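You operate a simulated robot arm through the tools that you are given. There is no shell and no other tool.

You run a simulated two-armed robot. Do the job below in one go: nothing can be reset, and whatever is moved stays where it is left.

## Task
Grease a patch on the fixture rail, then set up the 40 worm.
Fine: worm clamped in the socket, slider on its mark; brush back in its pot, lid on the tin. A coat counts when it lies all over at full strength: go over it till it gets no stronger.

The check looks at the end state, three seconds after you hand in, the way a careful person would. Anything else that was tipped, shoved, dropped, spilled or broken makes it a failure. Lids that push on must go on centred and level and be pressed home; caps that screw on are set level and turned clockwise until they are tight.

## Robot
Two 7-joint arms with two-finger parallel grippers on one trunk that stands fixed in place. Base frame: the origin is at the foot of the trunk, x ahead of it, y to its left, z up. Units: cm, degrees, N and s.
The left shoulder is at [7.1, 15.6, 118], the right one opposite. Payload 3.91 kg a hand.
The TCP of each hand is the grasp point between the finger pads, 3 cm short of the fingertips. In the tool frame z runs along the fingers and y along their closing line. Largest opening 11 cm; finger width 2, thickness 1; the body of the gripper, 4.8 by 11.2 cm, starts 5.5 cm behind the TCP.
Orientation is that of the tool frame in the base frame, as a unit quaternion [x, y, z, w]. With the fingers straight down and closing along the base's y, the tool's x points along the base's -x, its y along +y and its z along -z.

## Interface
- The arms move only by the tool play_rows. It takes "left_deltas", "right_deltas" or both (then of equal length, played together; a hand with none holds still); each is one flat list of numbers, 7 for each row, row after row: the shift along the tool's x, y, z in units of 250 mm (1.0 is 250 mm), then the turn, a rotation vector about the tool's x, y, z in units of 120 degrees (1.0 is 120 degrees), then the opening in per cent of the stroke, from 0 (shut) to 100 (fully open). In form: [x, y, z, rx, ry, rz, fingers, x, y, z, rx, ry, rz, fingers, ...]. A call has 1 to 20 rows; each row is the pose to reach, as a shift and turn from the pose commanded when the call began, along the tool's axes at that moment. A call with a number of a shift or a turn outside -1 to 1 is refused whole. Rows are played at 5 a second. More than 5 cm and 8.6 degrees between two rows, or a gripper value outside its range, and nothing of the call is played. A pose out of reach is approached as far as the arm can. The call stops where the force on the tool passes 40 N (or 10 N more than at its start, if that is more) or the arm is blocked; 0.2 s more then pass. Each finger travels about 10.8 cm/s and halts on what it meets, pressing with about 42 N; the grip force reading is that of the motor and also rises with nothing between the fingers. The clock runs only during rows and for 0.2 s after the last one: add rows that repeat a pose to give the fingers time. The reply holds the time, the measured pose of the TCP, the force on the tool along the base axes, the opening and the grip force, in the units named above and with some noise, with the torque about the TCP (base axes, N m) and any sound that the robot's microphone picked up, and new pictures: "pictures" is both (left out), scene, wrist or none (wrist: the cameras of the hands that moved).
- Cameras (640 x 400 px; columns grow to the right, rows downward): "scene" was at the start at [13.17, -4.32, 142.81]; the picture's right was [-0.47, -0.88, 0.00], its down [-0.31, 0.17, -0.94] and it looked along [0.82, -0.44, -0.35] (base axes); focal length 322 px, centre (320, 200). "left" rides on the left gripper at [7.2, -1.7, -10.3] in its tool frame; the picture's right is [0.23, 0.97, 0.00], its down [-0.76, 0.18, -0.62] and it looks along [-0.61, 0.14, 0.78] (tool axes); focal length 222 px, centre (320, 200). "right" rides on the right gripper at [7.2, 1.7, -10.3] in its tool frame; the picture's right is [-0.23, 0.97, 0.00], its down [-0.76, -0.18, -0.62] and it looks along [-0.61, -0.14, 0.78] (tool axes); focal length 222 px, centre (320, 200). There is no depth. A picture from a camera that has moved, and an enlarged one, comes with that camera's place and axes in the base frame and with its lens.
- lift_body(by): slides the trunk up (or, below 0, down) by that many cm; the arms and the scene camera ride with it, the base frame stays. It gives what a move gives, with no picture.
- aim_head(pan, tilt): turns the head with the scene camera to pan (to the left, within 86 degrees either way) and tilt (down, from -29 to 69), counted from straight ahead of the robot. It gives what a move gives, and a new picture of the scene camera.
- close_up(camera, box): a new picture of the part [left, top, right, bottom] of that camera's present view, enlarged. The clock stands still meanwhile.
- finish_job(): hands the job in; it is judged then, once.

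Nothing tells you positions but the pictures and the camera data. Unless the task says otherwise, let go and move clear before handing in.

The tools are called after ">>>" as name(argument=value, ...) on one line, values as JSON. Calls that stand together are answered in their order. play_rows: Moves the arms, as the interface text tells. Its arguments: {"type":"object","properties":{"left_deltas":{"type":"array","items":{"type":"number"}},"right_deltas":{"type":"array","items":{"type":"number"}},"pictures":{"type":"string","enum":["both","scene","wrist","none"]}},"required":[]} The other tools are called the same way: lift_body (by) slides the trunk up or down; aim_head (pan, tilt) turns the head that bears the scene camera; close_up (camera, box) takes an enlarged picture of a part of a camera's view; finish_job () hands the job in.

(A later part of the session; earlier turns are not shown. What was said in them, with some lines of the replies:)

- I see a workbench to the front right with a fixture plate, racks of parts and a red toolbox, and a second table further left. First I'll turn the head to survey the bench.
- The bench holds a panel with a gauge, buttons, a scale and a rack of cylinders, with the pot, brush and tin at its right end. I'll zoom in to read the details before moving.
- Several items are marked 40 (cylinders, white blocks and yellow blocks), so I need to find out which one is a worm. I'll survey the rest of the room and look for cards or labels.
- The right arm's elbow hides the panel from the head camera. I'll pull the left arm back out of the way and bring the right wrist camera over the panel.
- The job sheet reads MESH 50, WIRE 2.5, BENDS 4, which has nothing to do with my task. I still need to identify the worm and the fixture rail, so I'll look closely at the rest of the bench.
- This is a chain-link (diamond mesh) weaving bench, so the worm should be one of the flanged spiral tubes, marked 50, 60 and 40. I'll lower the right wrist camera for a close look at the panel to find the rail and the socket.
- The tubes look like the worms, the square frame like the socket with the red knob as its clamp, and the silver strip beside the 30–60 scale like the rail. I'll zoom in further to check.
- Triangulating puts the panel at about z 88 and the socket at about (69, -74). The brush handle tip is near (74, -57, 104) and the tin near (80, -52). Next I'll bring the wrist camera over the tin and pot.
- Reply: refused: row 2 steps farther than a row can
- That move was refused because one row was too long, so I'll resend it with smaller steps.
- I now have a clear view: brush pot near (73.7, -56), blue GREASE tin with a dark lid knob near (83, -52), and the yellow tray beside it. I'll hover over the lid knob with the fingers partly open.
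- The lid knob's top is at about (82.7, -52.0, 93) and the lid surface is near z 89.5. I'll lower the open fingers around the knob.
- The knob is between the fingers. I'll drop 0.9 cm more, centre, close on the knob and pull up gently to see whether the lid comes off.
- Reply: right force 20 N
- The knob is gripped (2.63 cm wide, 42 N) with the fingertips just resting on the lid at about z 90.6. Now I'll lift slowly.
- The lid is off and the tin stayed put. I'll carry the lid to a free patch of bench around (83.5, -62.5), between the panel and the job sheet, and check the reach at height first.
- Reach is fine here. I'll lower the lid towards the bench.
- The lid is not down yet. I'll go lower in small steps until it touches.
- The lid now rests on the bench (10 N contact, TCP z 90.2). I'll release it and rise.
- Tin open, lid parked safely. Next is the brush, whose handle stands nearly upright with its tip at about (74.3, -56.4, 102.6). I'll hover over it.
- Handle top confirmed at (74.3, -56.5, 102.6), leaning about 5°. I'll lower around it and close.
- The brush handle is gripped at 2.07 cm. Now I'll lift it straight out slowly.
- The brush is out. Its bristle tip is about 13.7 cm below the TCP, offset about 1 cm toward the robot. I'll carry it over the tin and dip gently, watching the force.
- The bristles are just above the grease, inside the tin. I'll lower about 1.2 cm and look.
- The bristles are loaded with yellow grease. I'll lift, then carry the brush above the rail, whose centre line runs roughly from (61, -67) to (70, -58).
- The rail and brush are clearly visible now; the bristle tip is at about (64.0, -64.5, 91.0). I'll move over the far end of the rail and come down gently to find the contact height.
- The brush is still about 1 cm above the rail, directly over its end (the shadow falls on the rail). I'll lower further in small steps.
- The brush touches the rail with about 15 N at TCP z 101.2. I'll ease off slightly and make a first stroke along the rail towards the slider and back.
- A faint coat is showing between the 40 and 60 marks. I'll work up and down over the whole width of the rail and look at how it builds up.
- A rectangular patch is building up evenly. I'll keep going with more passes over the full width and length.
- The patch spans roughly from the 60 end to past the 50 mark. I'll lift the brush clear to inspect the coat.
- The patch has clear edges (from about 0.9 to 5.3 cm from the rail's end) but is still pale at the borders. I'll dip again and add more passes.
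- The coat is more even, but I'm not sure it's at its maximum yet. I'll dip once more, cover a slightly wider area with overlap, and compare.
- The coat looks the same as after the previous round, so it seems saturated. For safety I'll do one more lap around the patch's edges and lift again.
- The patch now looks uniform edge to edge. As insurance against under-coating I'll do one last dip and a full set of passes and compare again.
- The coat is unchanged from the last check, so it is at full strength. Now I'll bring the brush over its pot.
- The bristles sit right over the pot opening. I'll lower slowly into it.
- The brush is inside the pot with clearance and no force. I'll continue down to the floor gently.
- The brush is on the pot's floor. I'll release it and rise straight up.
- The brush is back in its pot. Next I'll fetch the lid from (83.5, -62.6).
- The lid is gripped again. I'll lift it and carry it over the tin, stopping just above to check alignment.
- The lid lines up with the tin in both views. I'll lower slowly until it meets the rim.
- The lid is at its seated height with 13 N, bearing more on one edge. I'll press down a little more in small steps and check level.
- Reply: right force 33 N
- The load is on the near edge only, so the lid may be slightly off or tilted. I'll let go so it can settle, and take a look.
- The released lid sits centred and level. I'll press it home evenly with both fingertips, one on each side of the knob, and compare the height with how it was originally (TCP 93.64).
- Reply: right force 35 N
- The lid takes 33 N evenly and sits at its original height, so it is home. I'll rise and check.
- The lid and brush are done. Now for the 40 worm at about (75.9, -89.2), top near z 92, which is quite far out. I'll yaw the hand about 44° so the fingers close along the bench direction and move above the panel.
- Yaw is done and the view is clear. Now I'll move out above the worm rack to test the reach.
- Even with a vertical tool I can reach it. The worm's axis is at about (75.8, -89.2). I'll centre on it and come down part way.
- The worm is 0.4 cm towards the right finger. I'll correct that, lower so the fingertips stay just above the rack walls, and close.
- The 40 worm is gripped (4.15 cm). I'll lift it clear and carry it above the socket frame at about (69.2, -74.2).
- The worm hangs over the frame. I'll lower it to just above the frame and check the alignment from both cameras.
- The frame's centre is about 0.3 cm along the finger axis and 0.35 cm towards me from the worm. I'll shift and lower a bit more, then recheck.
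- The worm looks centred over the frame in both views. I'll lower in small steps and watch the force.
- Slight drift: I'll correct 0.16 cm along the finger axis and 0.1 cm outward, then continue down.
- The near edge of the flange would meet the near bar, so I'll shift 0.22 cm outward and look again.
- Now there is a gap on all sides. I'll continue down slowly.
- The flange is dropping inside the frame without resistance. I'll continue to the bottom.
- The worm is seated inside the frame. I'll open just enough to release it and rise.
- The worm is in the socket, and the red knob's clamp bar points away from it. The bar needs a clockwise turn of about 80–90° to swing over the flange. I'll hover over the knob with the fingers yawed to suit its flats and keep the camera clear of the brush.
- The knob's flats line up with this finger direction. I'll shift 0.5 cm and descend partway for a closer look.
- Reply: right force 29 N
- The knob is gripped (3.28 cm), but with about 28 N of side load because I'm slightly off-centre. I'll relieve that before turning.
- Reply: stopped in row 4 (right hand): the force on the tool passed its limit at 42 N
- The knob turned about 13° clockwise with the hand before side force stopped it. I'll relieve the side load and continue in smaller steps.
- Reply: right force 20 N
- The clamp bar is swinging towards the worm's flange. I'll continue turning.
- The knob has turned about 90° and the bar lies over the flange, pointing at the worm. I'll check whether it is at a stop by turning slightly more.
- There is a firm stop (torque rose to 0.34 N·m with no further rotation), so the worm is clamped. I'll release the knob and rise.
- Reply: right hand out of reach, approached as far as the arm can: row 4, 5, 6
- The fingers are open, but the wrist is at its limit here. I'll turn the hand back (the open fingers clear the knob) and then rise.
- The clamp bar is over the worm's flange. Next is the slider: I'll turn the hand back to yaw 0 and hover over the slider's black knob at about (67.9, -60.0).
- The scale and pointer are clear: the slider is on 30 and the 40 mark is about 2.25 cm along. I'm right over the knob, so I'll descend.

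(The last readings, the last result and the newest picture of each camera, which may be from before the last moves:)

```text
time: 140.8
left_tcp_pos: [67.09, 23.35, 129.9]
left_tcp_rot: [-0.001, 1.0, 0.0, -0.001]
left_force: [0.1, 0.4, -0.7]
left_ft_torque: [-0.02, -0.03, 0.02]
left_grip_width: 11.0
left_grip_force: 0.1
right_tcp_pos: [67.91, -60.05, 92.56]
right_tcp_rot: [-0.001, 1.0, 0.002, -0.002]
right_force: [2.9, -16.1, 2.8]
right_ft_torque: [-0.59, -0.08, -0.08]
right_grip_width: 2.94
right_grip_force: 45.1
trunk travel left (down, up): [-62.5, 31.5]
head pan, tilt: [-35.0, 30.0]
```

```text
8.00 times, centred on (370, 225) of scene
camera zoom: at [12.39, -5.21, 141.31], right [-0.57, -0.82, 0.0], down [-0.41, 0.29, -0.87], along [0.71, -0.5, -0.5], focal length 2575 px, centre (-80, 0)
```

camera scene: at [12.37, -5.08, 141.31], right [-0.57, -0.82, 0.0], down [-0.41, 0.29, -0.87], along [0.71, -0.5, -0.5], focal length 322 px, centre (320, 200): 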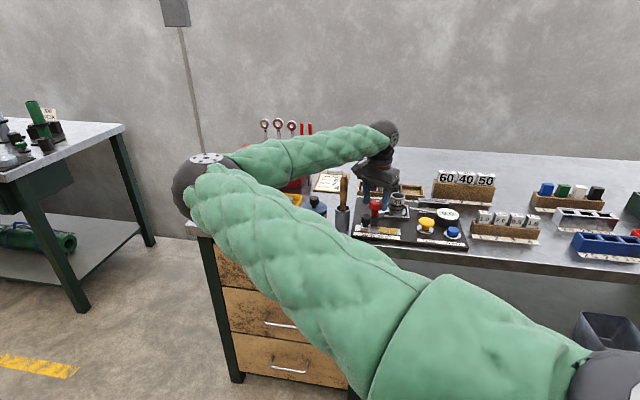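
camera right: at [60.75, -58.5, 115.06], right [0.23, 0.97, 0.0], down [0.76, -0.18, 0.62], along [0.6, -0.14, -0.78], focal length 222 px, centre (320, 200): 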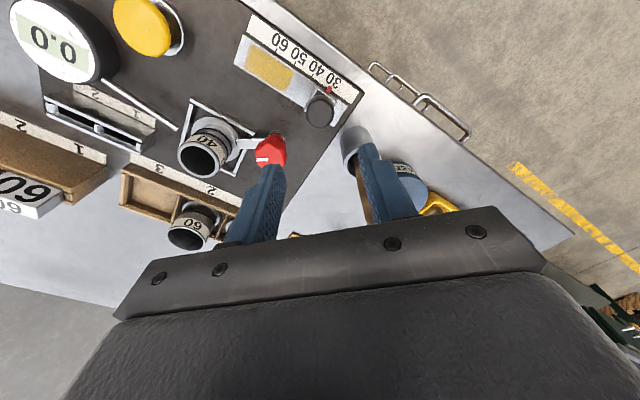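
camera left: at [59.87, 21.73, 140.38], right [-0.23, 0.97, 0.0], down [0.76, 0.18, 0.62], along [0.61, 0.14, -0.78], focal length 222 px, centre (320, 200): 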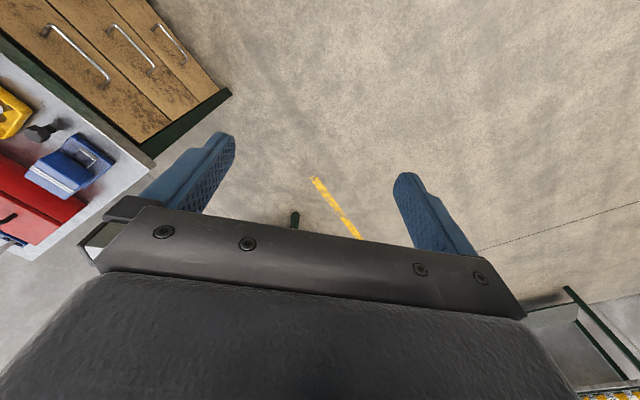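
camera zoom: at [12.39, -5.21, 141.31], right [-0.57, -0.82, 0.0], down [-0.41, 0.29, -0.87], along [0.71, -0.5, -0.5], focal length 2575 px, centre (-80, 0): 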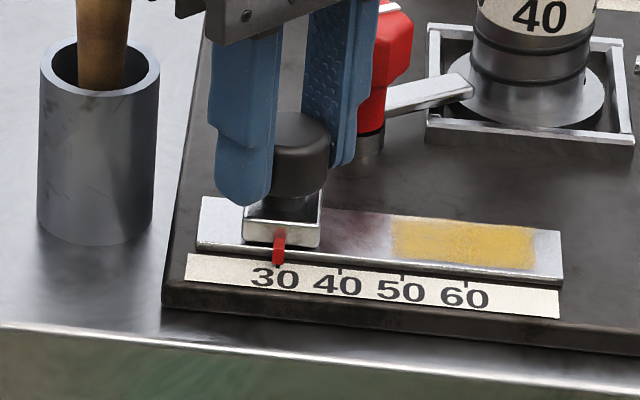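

The slider knob is gripped. I'll slide it along the rail towards 40: 1 cm first.

>>> play_rows(right_deltas=[0.007, -0.0071, 0, 0, 0, 0, 10, 0.014, -0.0143, 0, 0, 0, 0, 10, 0.021, -0.0214, 0, 0, 0, 0, 10, 0.028, -0.0286, 0, 0, 0, 0, 10], pictures="none")

>>> close_up(camera="scene", box=[340, 200, 400, 250])

```text
time: 141.8
left_tcp_pos: [67.04, 23.39, 130.01]
left_tcp_rot: [-0.001, 1.0, 0.0, -0.001]
left_force: [0.6, -0.4, -0.7]
left_ft_torque: [-0.02, 0.0, 0.02]
left_grip_width: 10.99
left_grip_force: 0.0
right_tcp_pos: [67.25, -60.76, 92.48]
right_tcp_rot: [-0.001, 1.0, 0.002, -0.003]
right_force: [7.9, -6.2, 1.3]
right_ft_torque: [0.0, 0.11, 0.3]
right_grip_width: 2.96
right_grip_force: 44.8
trunk travel left (down, up): [-62.5, 31.5]
head pan, tilt: [-35.0, 30.0]
```

```text
8.00 times, centred on (370, 225) of scene
camera zoom: at [12.42, -5.13, 141.31], right [-0.57, -0.82, 0.0], down [-0.41, 0.29, -0.87], along [0.71, -0.5, -0.5], focal length 2575 px, centre (-80, 0)
```

zoom: 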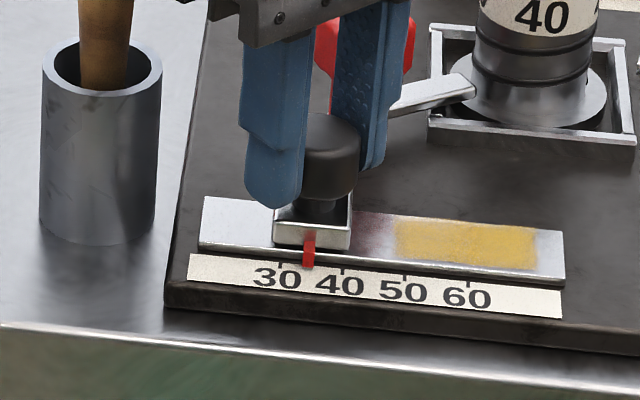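

The pointer moved smoothly to midway. Now the remaining 1.1 cm or so.

>>> play_rows(right_deltas=[0.006, -0.009, 0, 0, 0, 0, 10, 0.013, -0.017, 0, 0, 0, 0, 10, 0.021, -0.0255, 0, 0, 0, 0, 10, 0.0287, -0.0333, 0, 0, 0, 0, 10], pictures="none")

>>> close_up(camera="scene", box=[350, 210, 390, 240])

>>> close_up(camera="right", box=[260, 60, 380, 150])

```text
time: 142.8
left_tcp_pos: [67.06, 23.45, 130.0]
left_tcp_rot: [0.0, 1.0, 0.0, 0.0]
left_force: [-0.1, -1.4, 0.8]
left_ft_torque: [0.02, 0.01, 0.0]
left_grip_width: 10.99
left_grip_force: 0.0
right_tcp_pos: [66.55, -61.61, 92.59]
right_tcp_rot: [0.0, 1.0, 0.002, -0.003]
right_force: [0.0, -3.6, -3.2]
right_ft_torque: [-0.04, -0.76, 0.12]
right_grip_width: 2.94
right_grip_force: 45.1
trunk travel left (down, up): [-62.5, 31.5]
head pan, tilt: [-35.0, 30.0]
```

```text
13.33 times, centred on (370, 225) of scene
camera zoom: at [12.39, -5.13, 141.3], right [-0.57, -0.82, 0.0], down [-0.41, 0.29, -0.87], along [0.71, -0.5, -0.5], focal length 4292 px, centre (-347, -133)
```

zoom: 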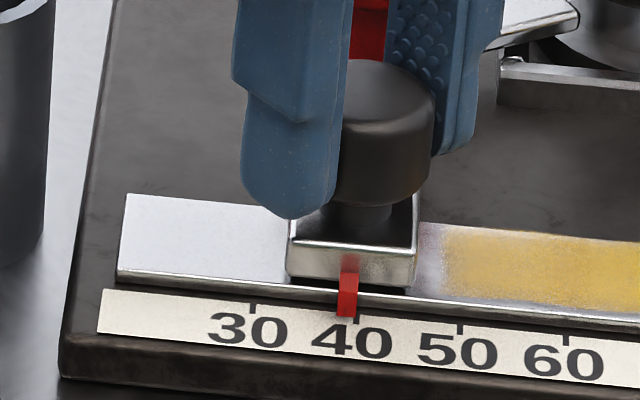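

```text
4.44 times, centred on (320, 105) of right
camera zoom: at [59.34, -59.83, 102.96], right [0.23, 0.97, 0.0], down [0.76, -0.18, 0.62], along [0.6, -0.14, -0.79], focal length 987 px, centre (320, 622)
```

zoom: 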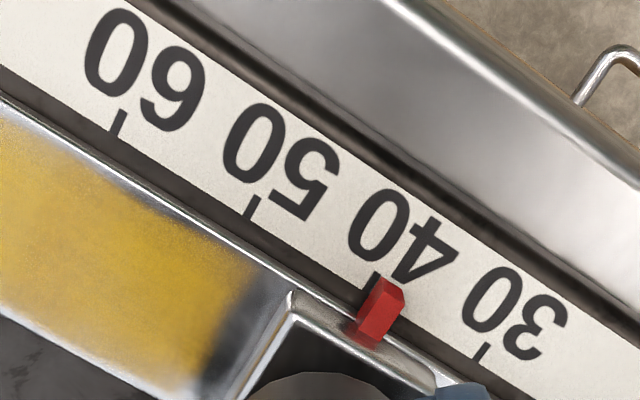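

The pointer is about 0.2 cm short of the 40 tick, so I'll nudge it.

>>> play_rows(right_deltas=[0.003, -0.003, 0, 0, 0, 0, 10, 0.006, -0.0061, 0, 0, 0, 0, 10, 0.006, -0.0061, 0, 0, 0, 0, 10], pictures="none")

>>> close_up(camera="scene", box=[350, 210, 390, 240])

>>> close_up(camera="right", box=[260, 60, 380, 150])

```text
time: 143.6
left_tcp_pos: [67.15, 23.53, 129.97]
left_tcp_rot: [0.0, 1.0, 0.001, -0.002]
left_force: [1.0, 0.4, 0.4]
left_ft_torque: [0.02, 0.02, -0.01]
left_grip_width: 11.01
left_grip_force: 0.0
right_tcp_pos: [66.44, -61.67, 92.56]
right_tcp_rot: [0.0, 1.0, 0.002, -0.003]
right_force: [-4.0, 4.5, -13.7]
right_ft_torque: [0.17, -0.78, -0.07]
right_grip_width: 2.92
right_grip_force: 45.1
trunk travel left (down, up): [-62.5, 31.5]
head pan, tilt: [-35.0, 30.0]
```

```text
13.33 times, centred on (370, 225) of scene
camera zoom: at [12.42, -5.12, 141.29], right [-0.57, -0.82, 0.0], down [-0.41, 0.29, -0.87], along [0.71, -0.5, -0.5], focal length 4292 px, centre (-347, -133)
```

zoom: 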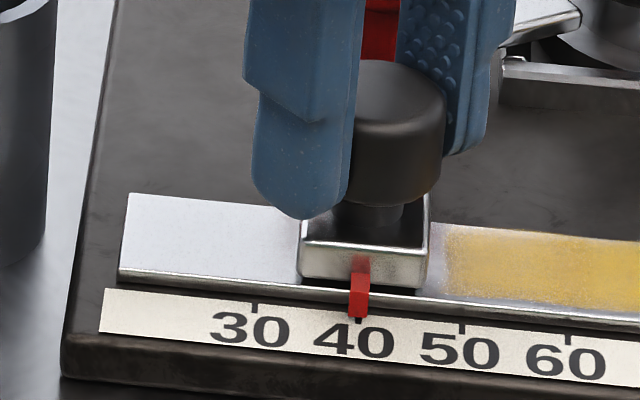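

```text
4.44 times, centred on (320, 105) of right
camera zoom: at [59.21, -59.98, 102.97], right [0.23, 0.97, 0.0], down [0.77, -0.18, 0.62], along [0.6, -0.14, -0.79], focal length 987 px, centre (320, 622)
```

zoom: 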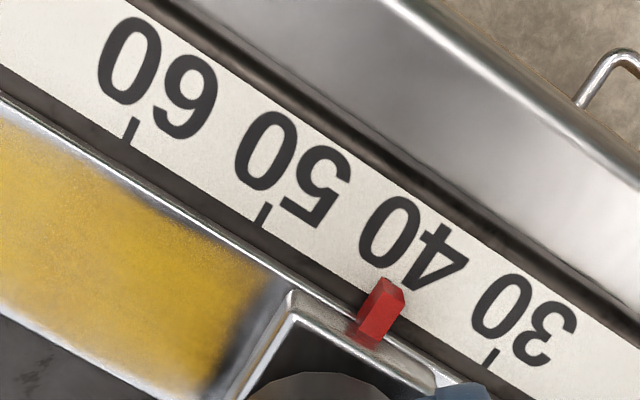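

The pointer is exactly on the 40 tick. I'll relieve the slight vertical pull, release and rise.

>>> play_rows(right_deltas=[0, 0, 0.004, 0, 0, 0, 10, 0, 0, 0.004, 0, 0, 0, 30, 0, 0, 0.004, 0, 0, 0, 44, 0, 0, 0.004, 0, 0, 0, 44, 0, 0, -0.08, 0, 0, 0, 44, 0, 0, -0.24, 0, 0, 0, 44, 0, 0, -0.42, 0, 0, 0, 44, 0, 0, -0.6, 0, 0, 0, 44], pictures="wrist")

>>> close_up(camera="scene", box=[350, 210, 390, 240])

>>> close_up(camera="scene", box=[290, 150, 450, 250])

```text
time: 145.4
left_tcp_pos: [67.07, 23.51, 130.04]
left_tcp_rot: [-0.001, 1.0, -0.001, 0.0]
left_force: [-0.1, 0.6, -0.2]
left_ft_torque: [0.02, -0.01, 0.0]
left_grip_width: 11.01
left_grip_force: 0.0
right_tcp_pos: [66.24, -61.8, 108.08]
right_tcp_rot: [-0.001, 1.0, 0.001, -0.002]
right_force: [-0.1, -0.3, -0.1]
right_ft_torque: [0.03, 0.0, 0.02]
right_grip_width: 4.85
right_grip_force: 0.0
trunk travel left (down, up): [-62.5, 31.5]
head pan, tilt: [-35.0, 30.0]
camera right: at [58.92, -60.02, 118.42], right [0.23, 0.97, 0.0], down [0.76, -0.18, 0.62], along [0.6, -0.14, -0.78], focal length 222 px, centre (320, 200)
```

right: 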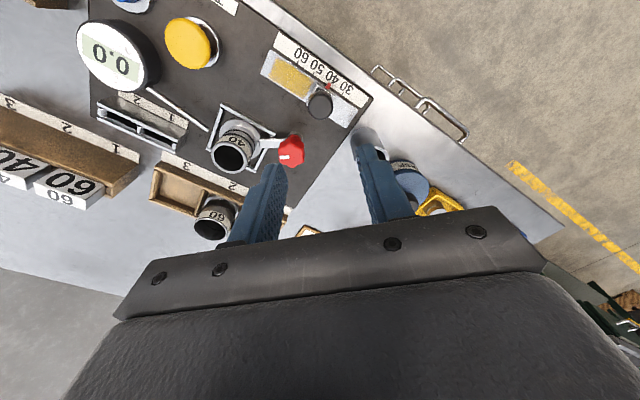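

```text
13.33 times, centred on (370, 225) of scene
camera zoom: at [12.28, -5.06, 141.31], right [-0.57, -0.82, 0.0], down [-0.41, 0.29, -0.87], along [0.71, -0.5, -0.5], focal length 4292 px, centre (-347, -133)
```

zoom: 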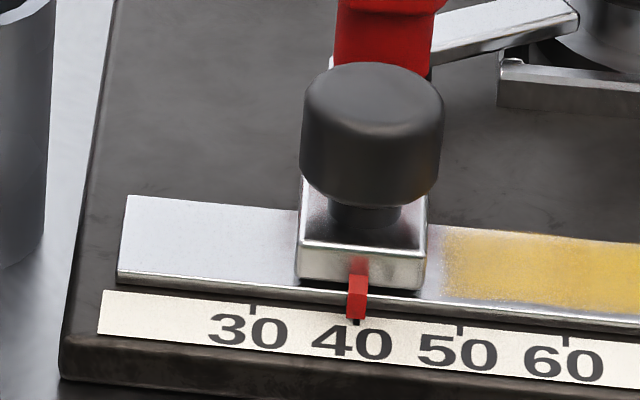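

```text
4.00 times, centred on (370, 200) of scene
camera zoom: at [12.28, -5.06, 141.31], right [-0.57, -0.82, 0.0], down [-0.41, 0.29, -0.87], along [0.71, -0.5, -0.5], focal length 1288 px, centre (120, 200)
```

zoom: 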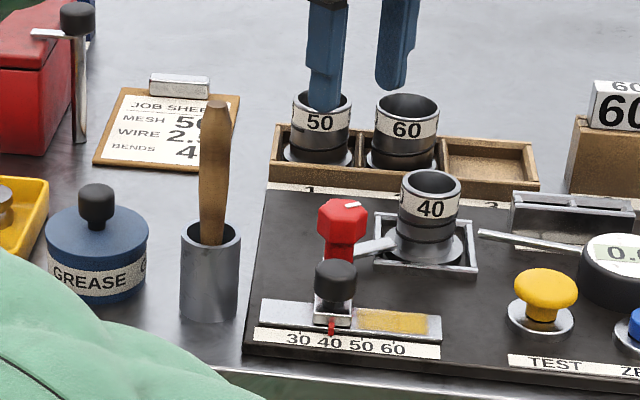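

Pointer on 40 after release. I'll do a last close check of the clamp bar, the worm, the lid and the grease.

>>> close_up(camera="scene", box=[370, 190, 420, 225])

>>> close_up(camera="right", box=[190, 40, 350, 190])

>>> close_up(camera="scene", box=[290, 180, 350, 240])

```text
11.43 times, centred on (395, 208) of scene
camera zoom: at [12.28, -5.06, 141.31], right [-0.57, -0.82, 0.0], down [-0.41, 0.29, -0.87], along [0.71, -0.5, -0.5], focal length 3679 px, centre (-537, 114)
```

zoom: 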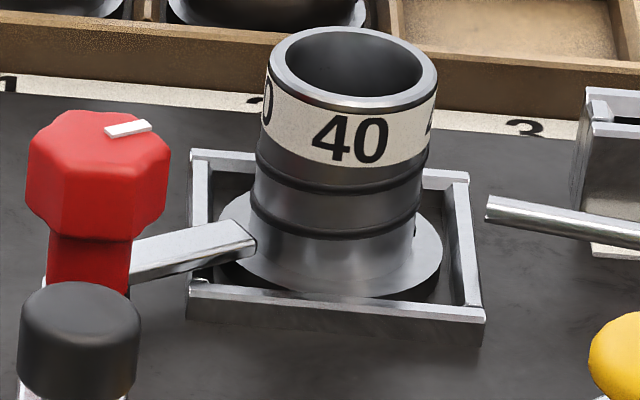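

```text
2.67 times, centred on (270, 115) of right
camera zoom: at [58.92, -60.02, 118.42], right [0.23, 0.97, 0.0], down [0.76, -0.18, 0.62], along [0.6, -0.14, -0.78], focal length 592 px, centre (453, 427)
```

zoom: 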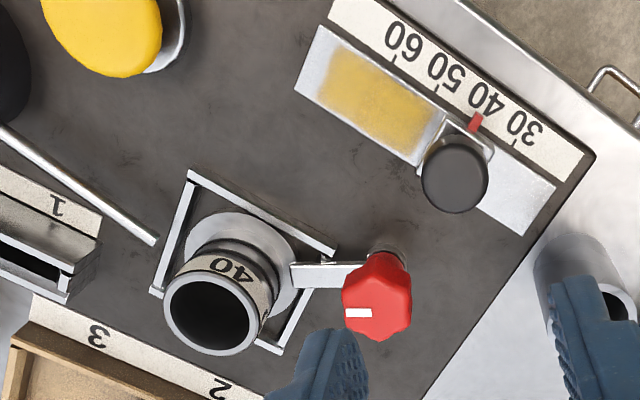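

```text
6.67 times, centred on (320, 210) of scene
camera zoom: at [12.28, -5.06, 141.31], right [-0.57, -0.82, 0.0], down [-0.41, 0.29, -0.87], along [0.71, -0.5, -0.5], focal length 2146 px, centre (320, 133)
```

zoom: 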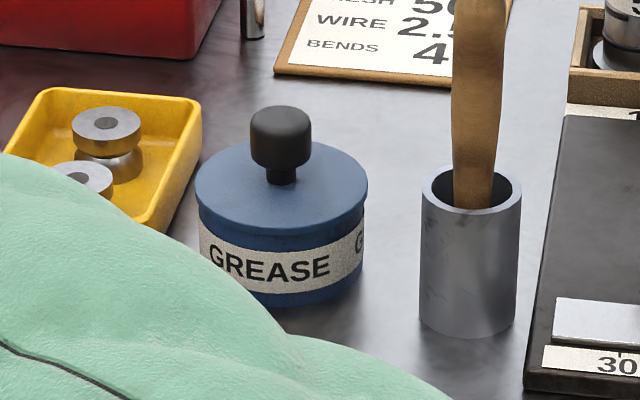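

Everything is in place: the bar is over the worm's flange, the pointer is on 40, the grease is even, the brush is in its pot and the lid is level on the tin. I'll move the arm clear and hand in.

>>> play_rows(right_deltas=[0, 0, -0.15, 0, 0, 0, 44, 0, 0, -0.33, 0, 0, 0, 44, 0, 0, -0.5, 0, 0, 0, 44, 0.15, 0, -0.6, 0, 0, 0, 44, 0.32, 0, -0.65, 0, 0, 0, 44, 0.5, 0, -0.65, 0, 0, 0, 44], pictures="both")

>>> close_up(camera="scene", box=[240, 150, 480, 270])

```text
time: 146.8
left_tcp_pos: [67.01, 23.35, 130.16]
left_tcp_rot: [-0.001, 1.0, -0.001, 0.001]
left_force: [-0.4, 0.1, -0.1]
left_ft_torque: [0.0, -0.02, 0.02]
left_grip_width: 10.99
left_grip_force: 0.0
right_tcp_pos: [54.05, -61.74, 124.35]
right_tcp_rot: [-0.001, 1.0, 0.002, -0.002]
right_force: [0.3, 0.4, -0.1]
right_ft_torque: [0.03, -0.02, 0.01]
right_grip_width: 4.84
right_grip_force: 0.1
trunk travel left (down, up): [-62.5, 31.5]
head pan, tilt: [-35.0, 30.0]
camera scene: at [12.32, -5.09, 141.32], right [-0.57, -0.82, 0.0], down [-0.41, 0.29, -0.87], along [0.71, -0.5, -0.5], focal length 322 px, centre (320, 200)
camera right: at [46.74, -60.08, 134.64], right [0.23, 0.97, 0.0], down [0.76, -0.18, 0.62], along [0.6, -0.14, -0.78], focal length 222 px, centre (320, 200)
```

scene: 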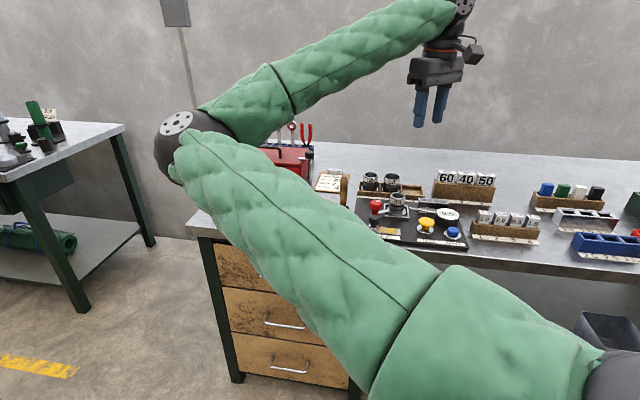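
right: 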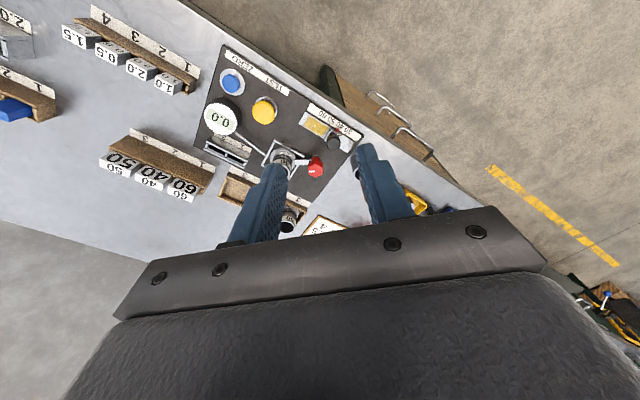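

```text
2.67 times, centred on (360, 210) of scene
camera zoom: at [12.32, -5.09, 141.32], right [-0.57, -0.82, 0.0], down [-0.41, 0.29, -0.87], along [0.71, -0.5, -0.5], focal length 858 px, centre (213, 173)
```

zoom: 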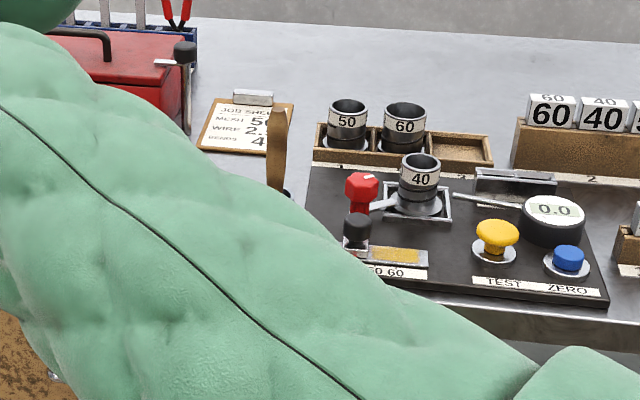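

The arm is clear and nothing else has been disturbed, so I'm handing in the job.

>>> finish_job()

```text
The job is handed in.
```

The job is done and handed in. The rail patch is greased, and the 40 worm is clamped in the socket with the slider on 40.

- **Grease:** the patch on the rail is covered edge to edge. After a last dip and a full set of passes it looked no stronger than before, so I took that as full strength.
- **Worm:** I took "worm" to mean the flanged spiral tube marked 40, since nothing on the bench is labelled as a worm. It sits inside the square socket frame, and I turned the red knob about 90° clockwise to a firm stop, with the clamp bar over its flange.
- **Slider:** the pointer was still on the 40 tick after I let go.
- **Brush and tin:** the brush is back in its pot. I pressed the lid down with about 33 N, and it sits level at the height it had before I opened the tin.

I saw nothing else tipped, moved or spilled in the last pictures.
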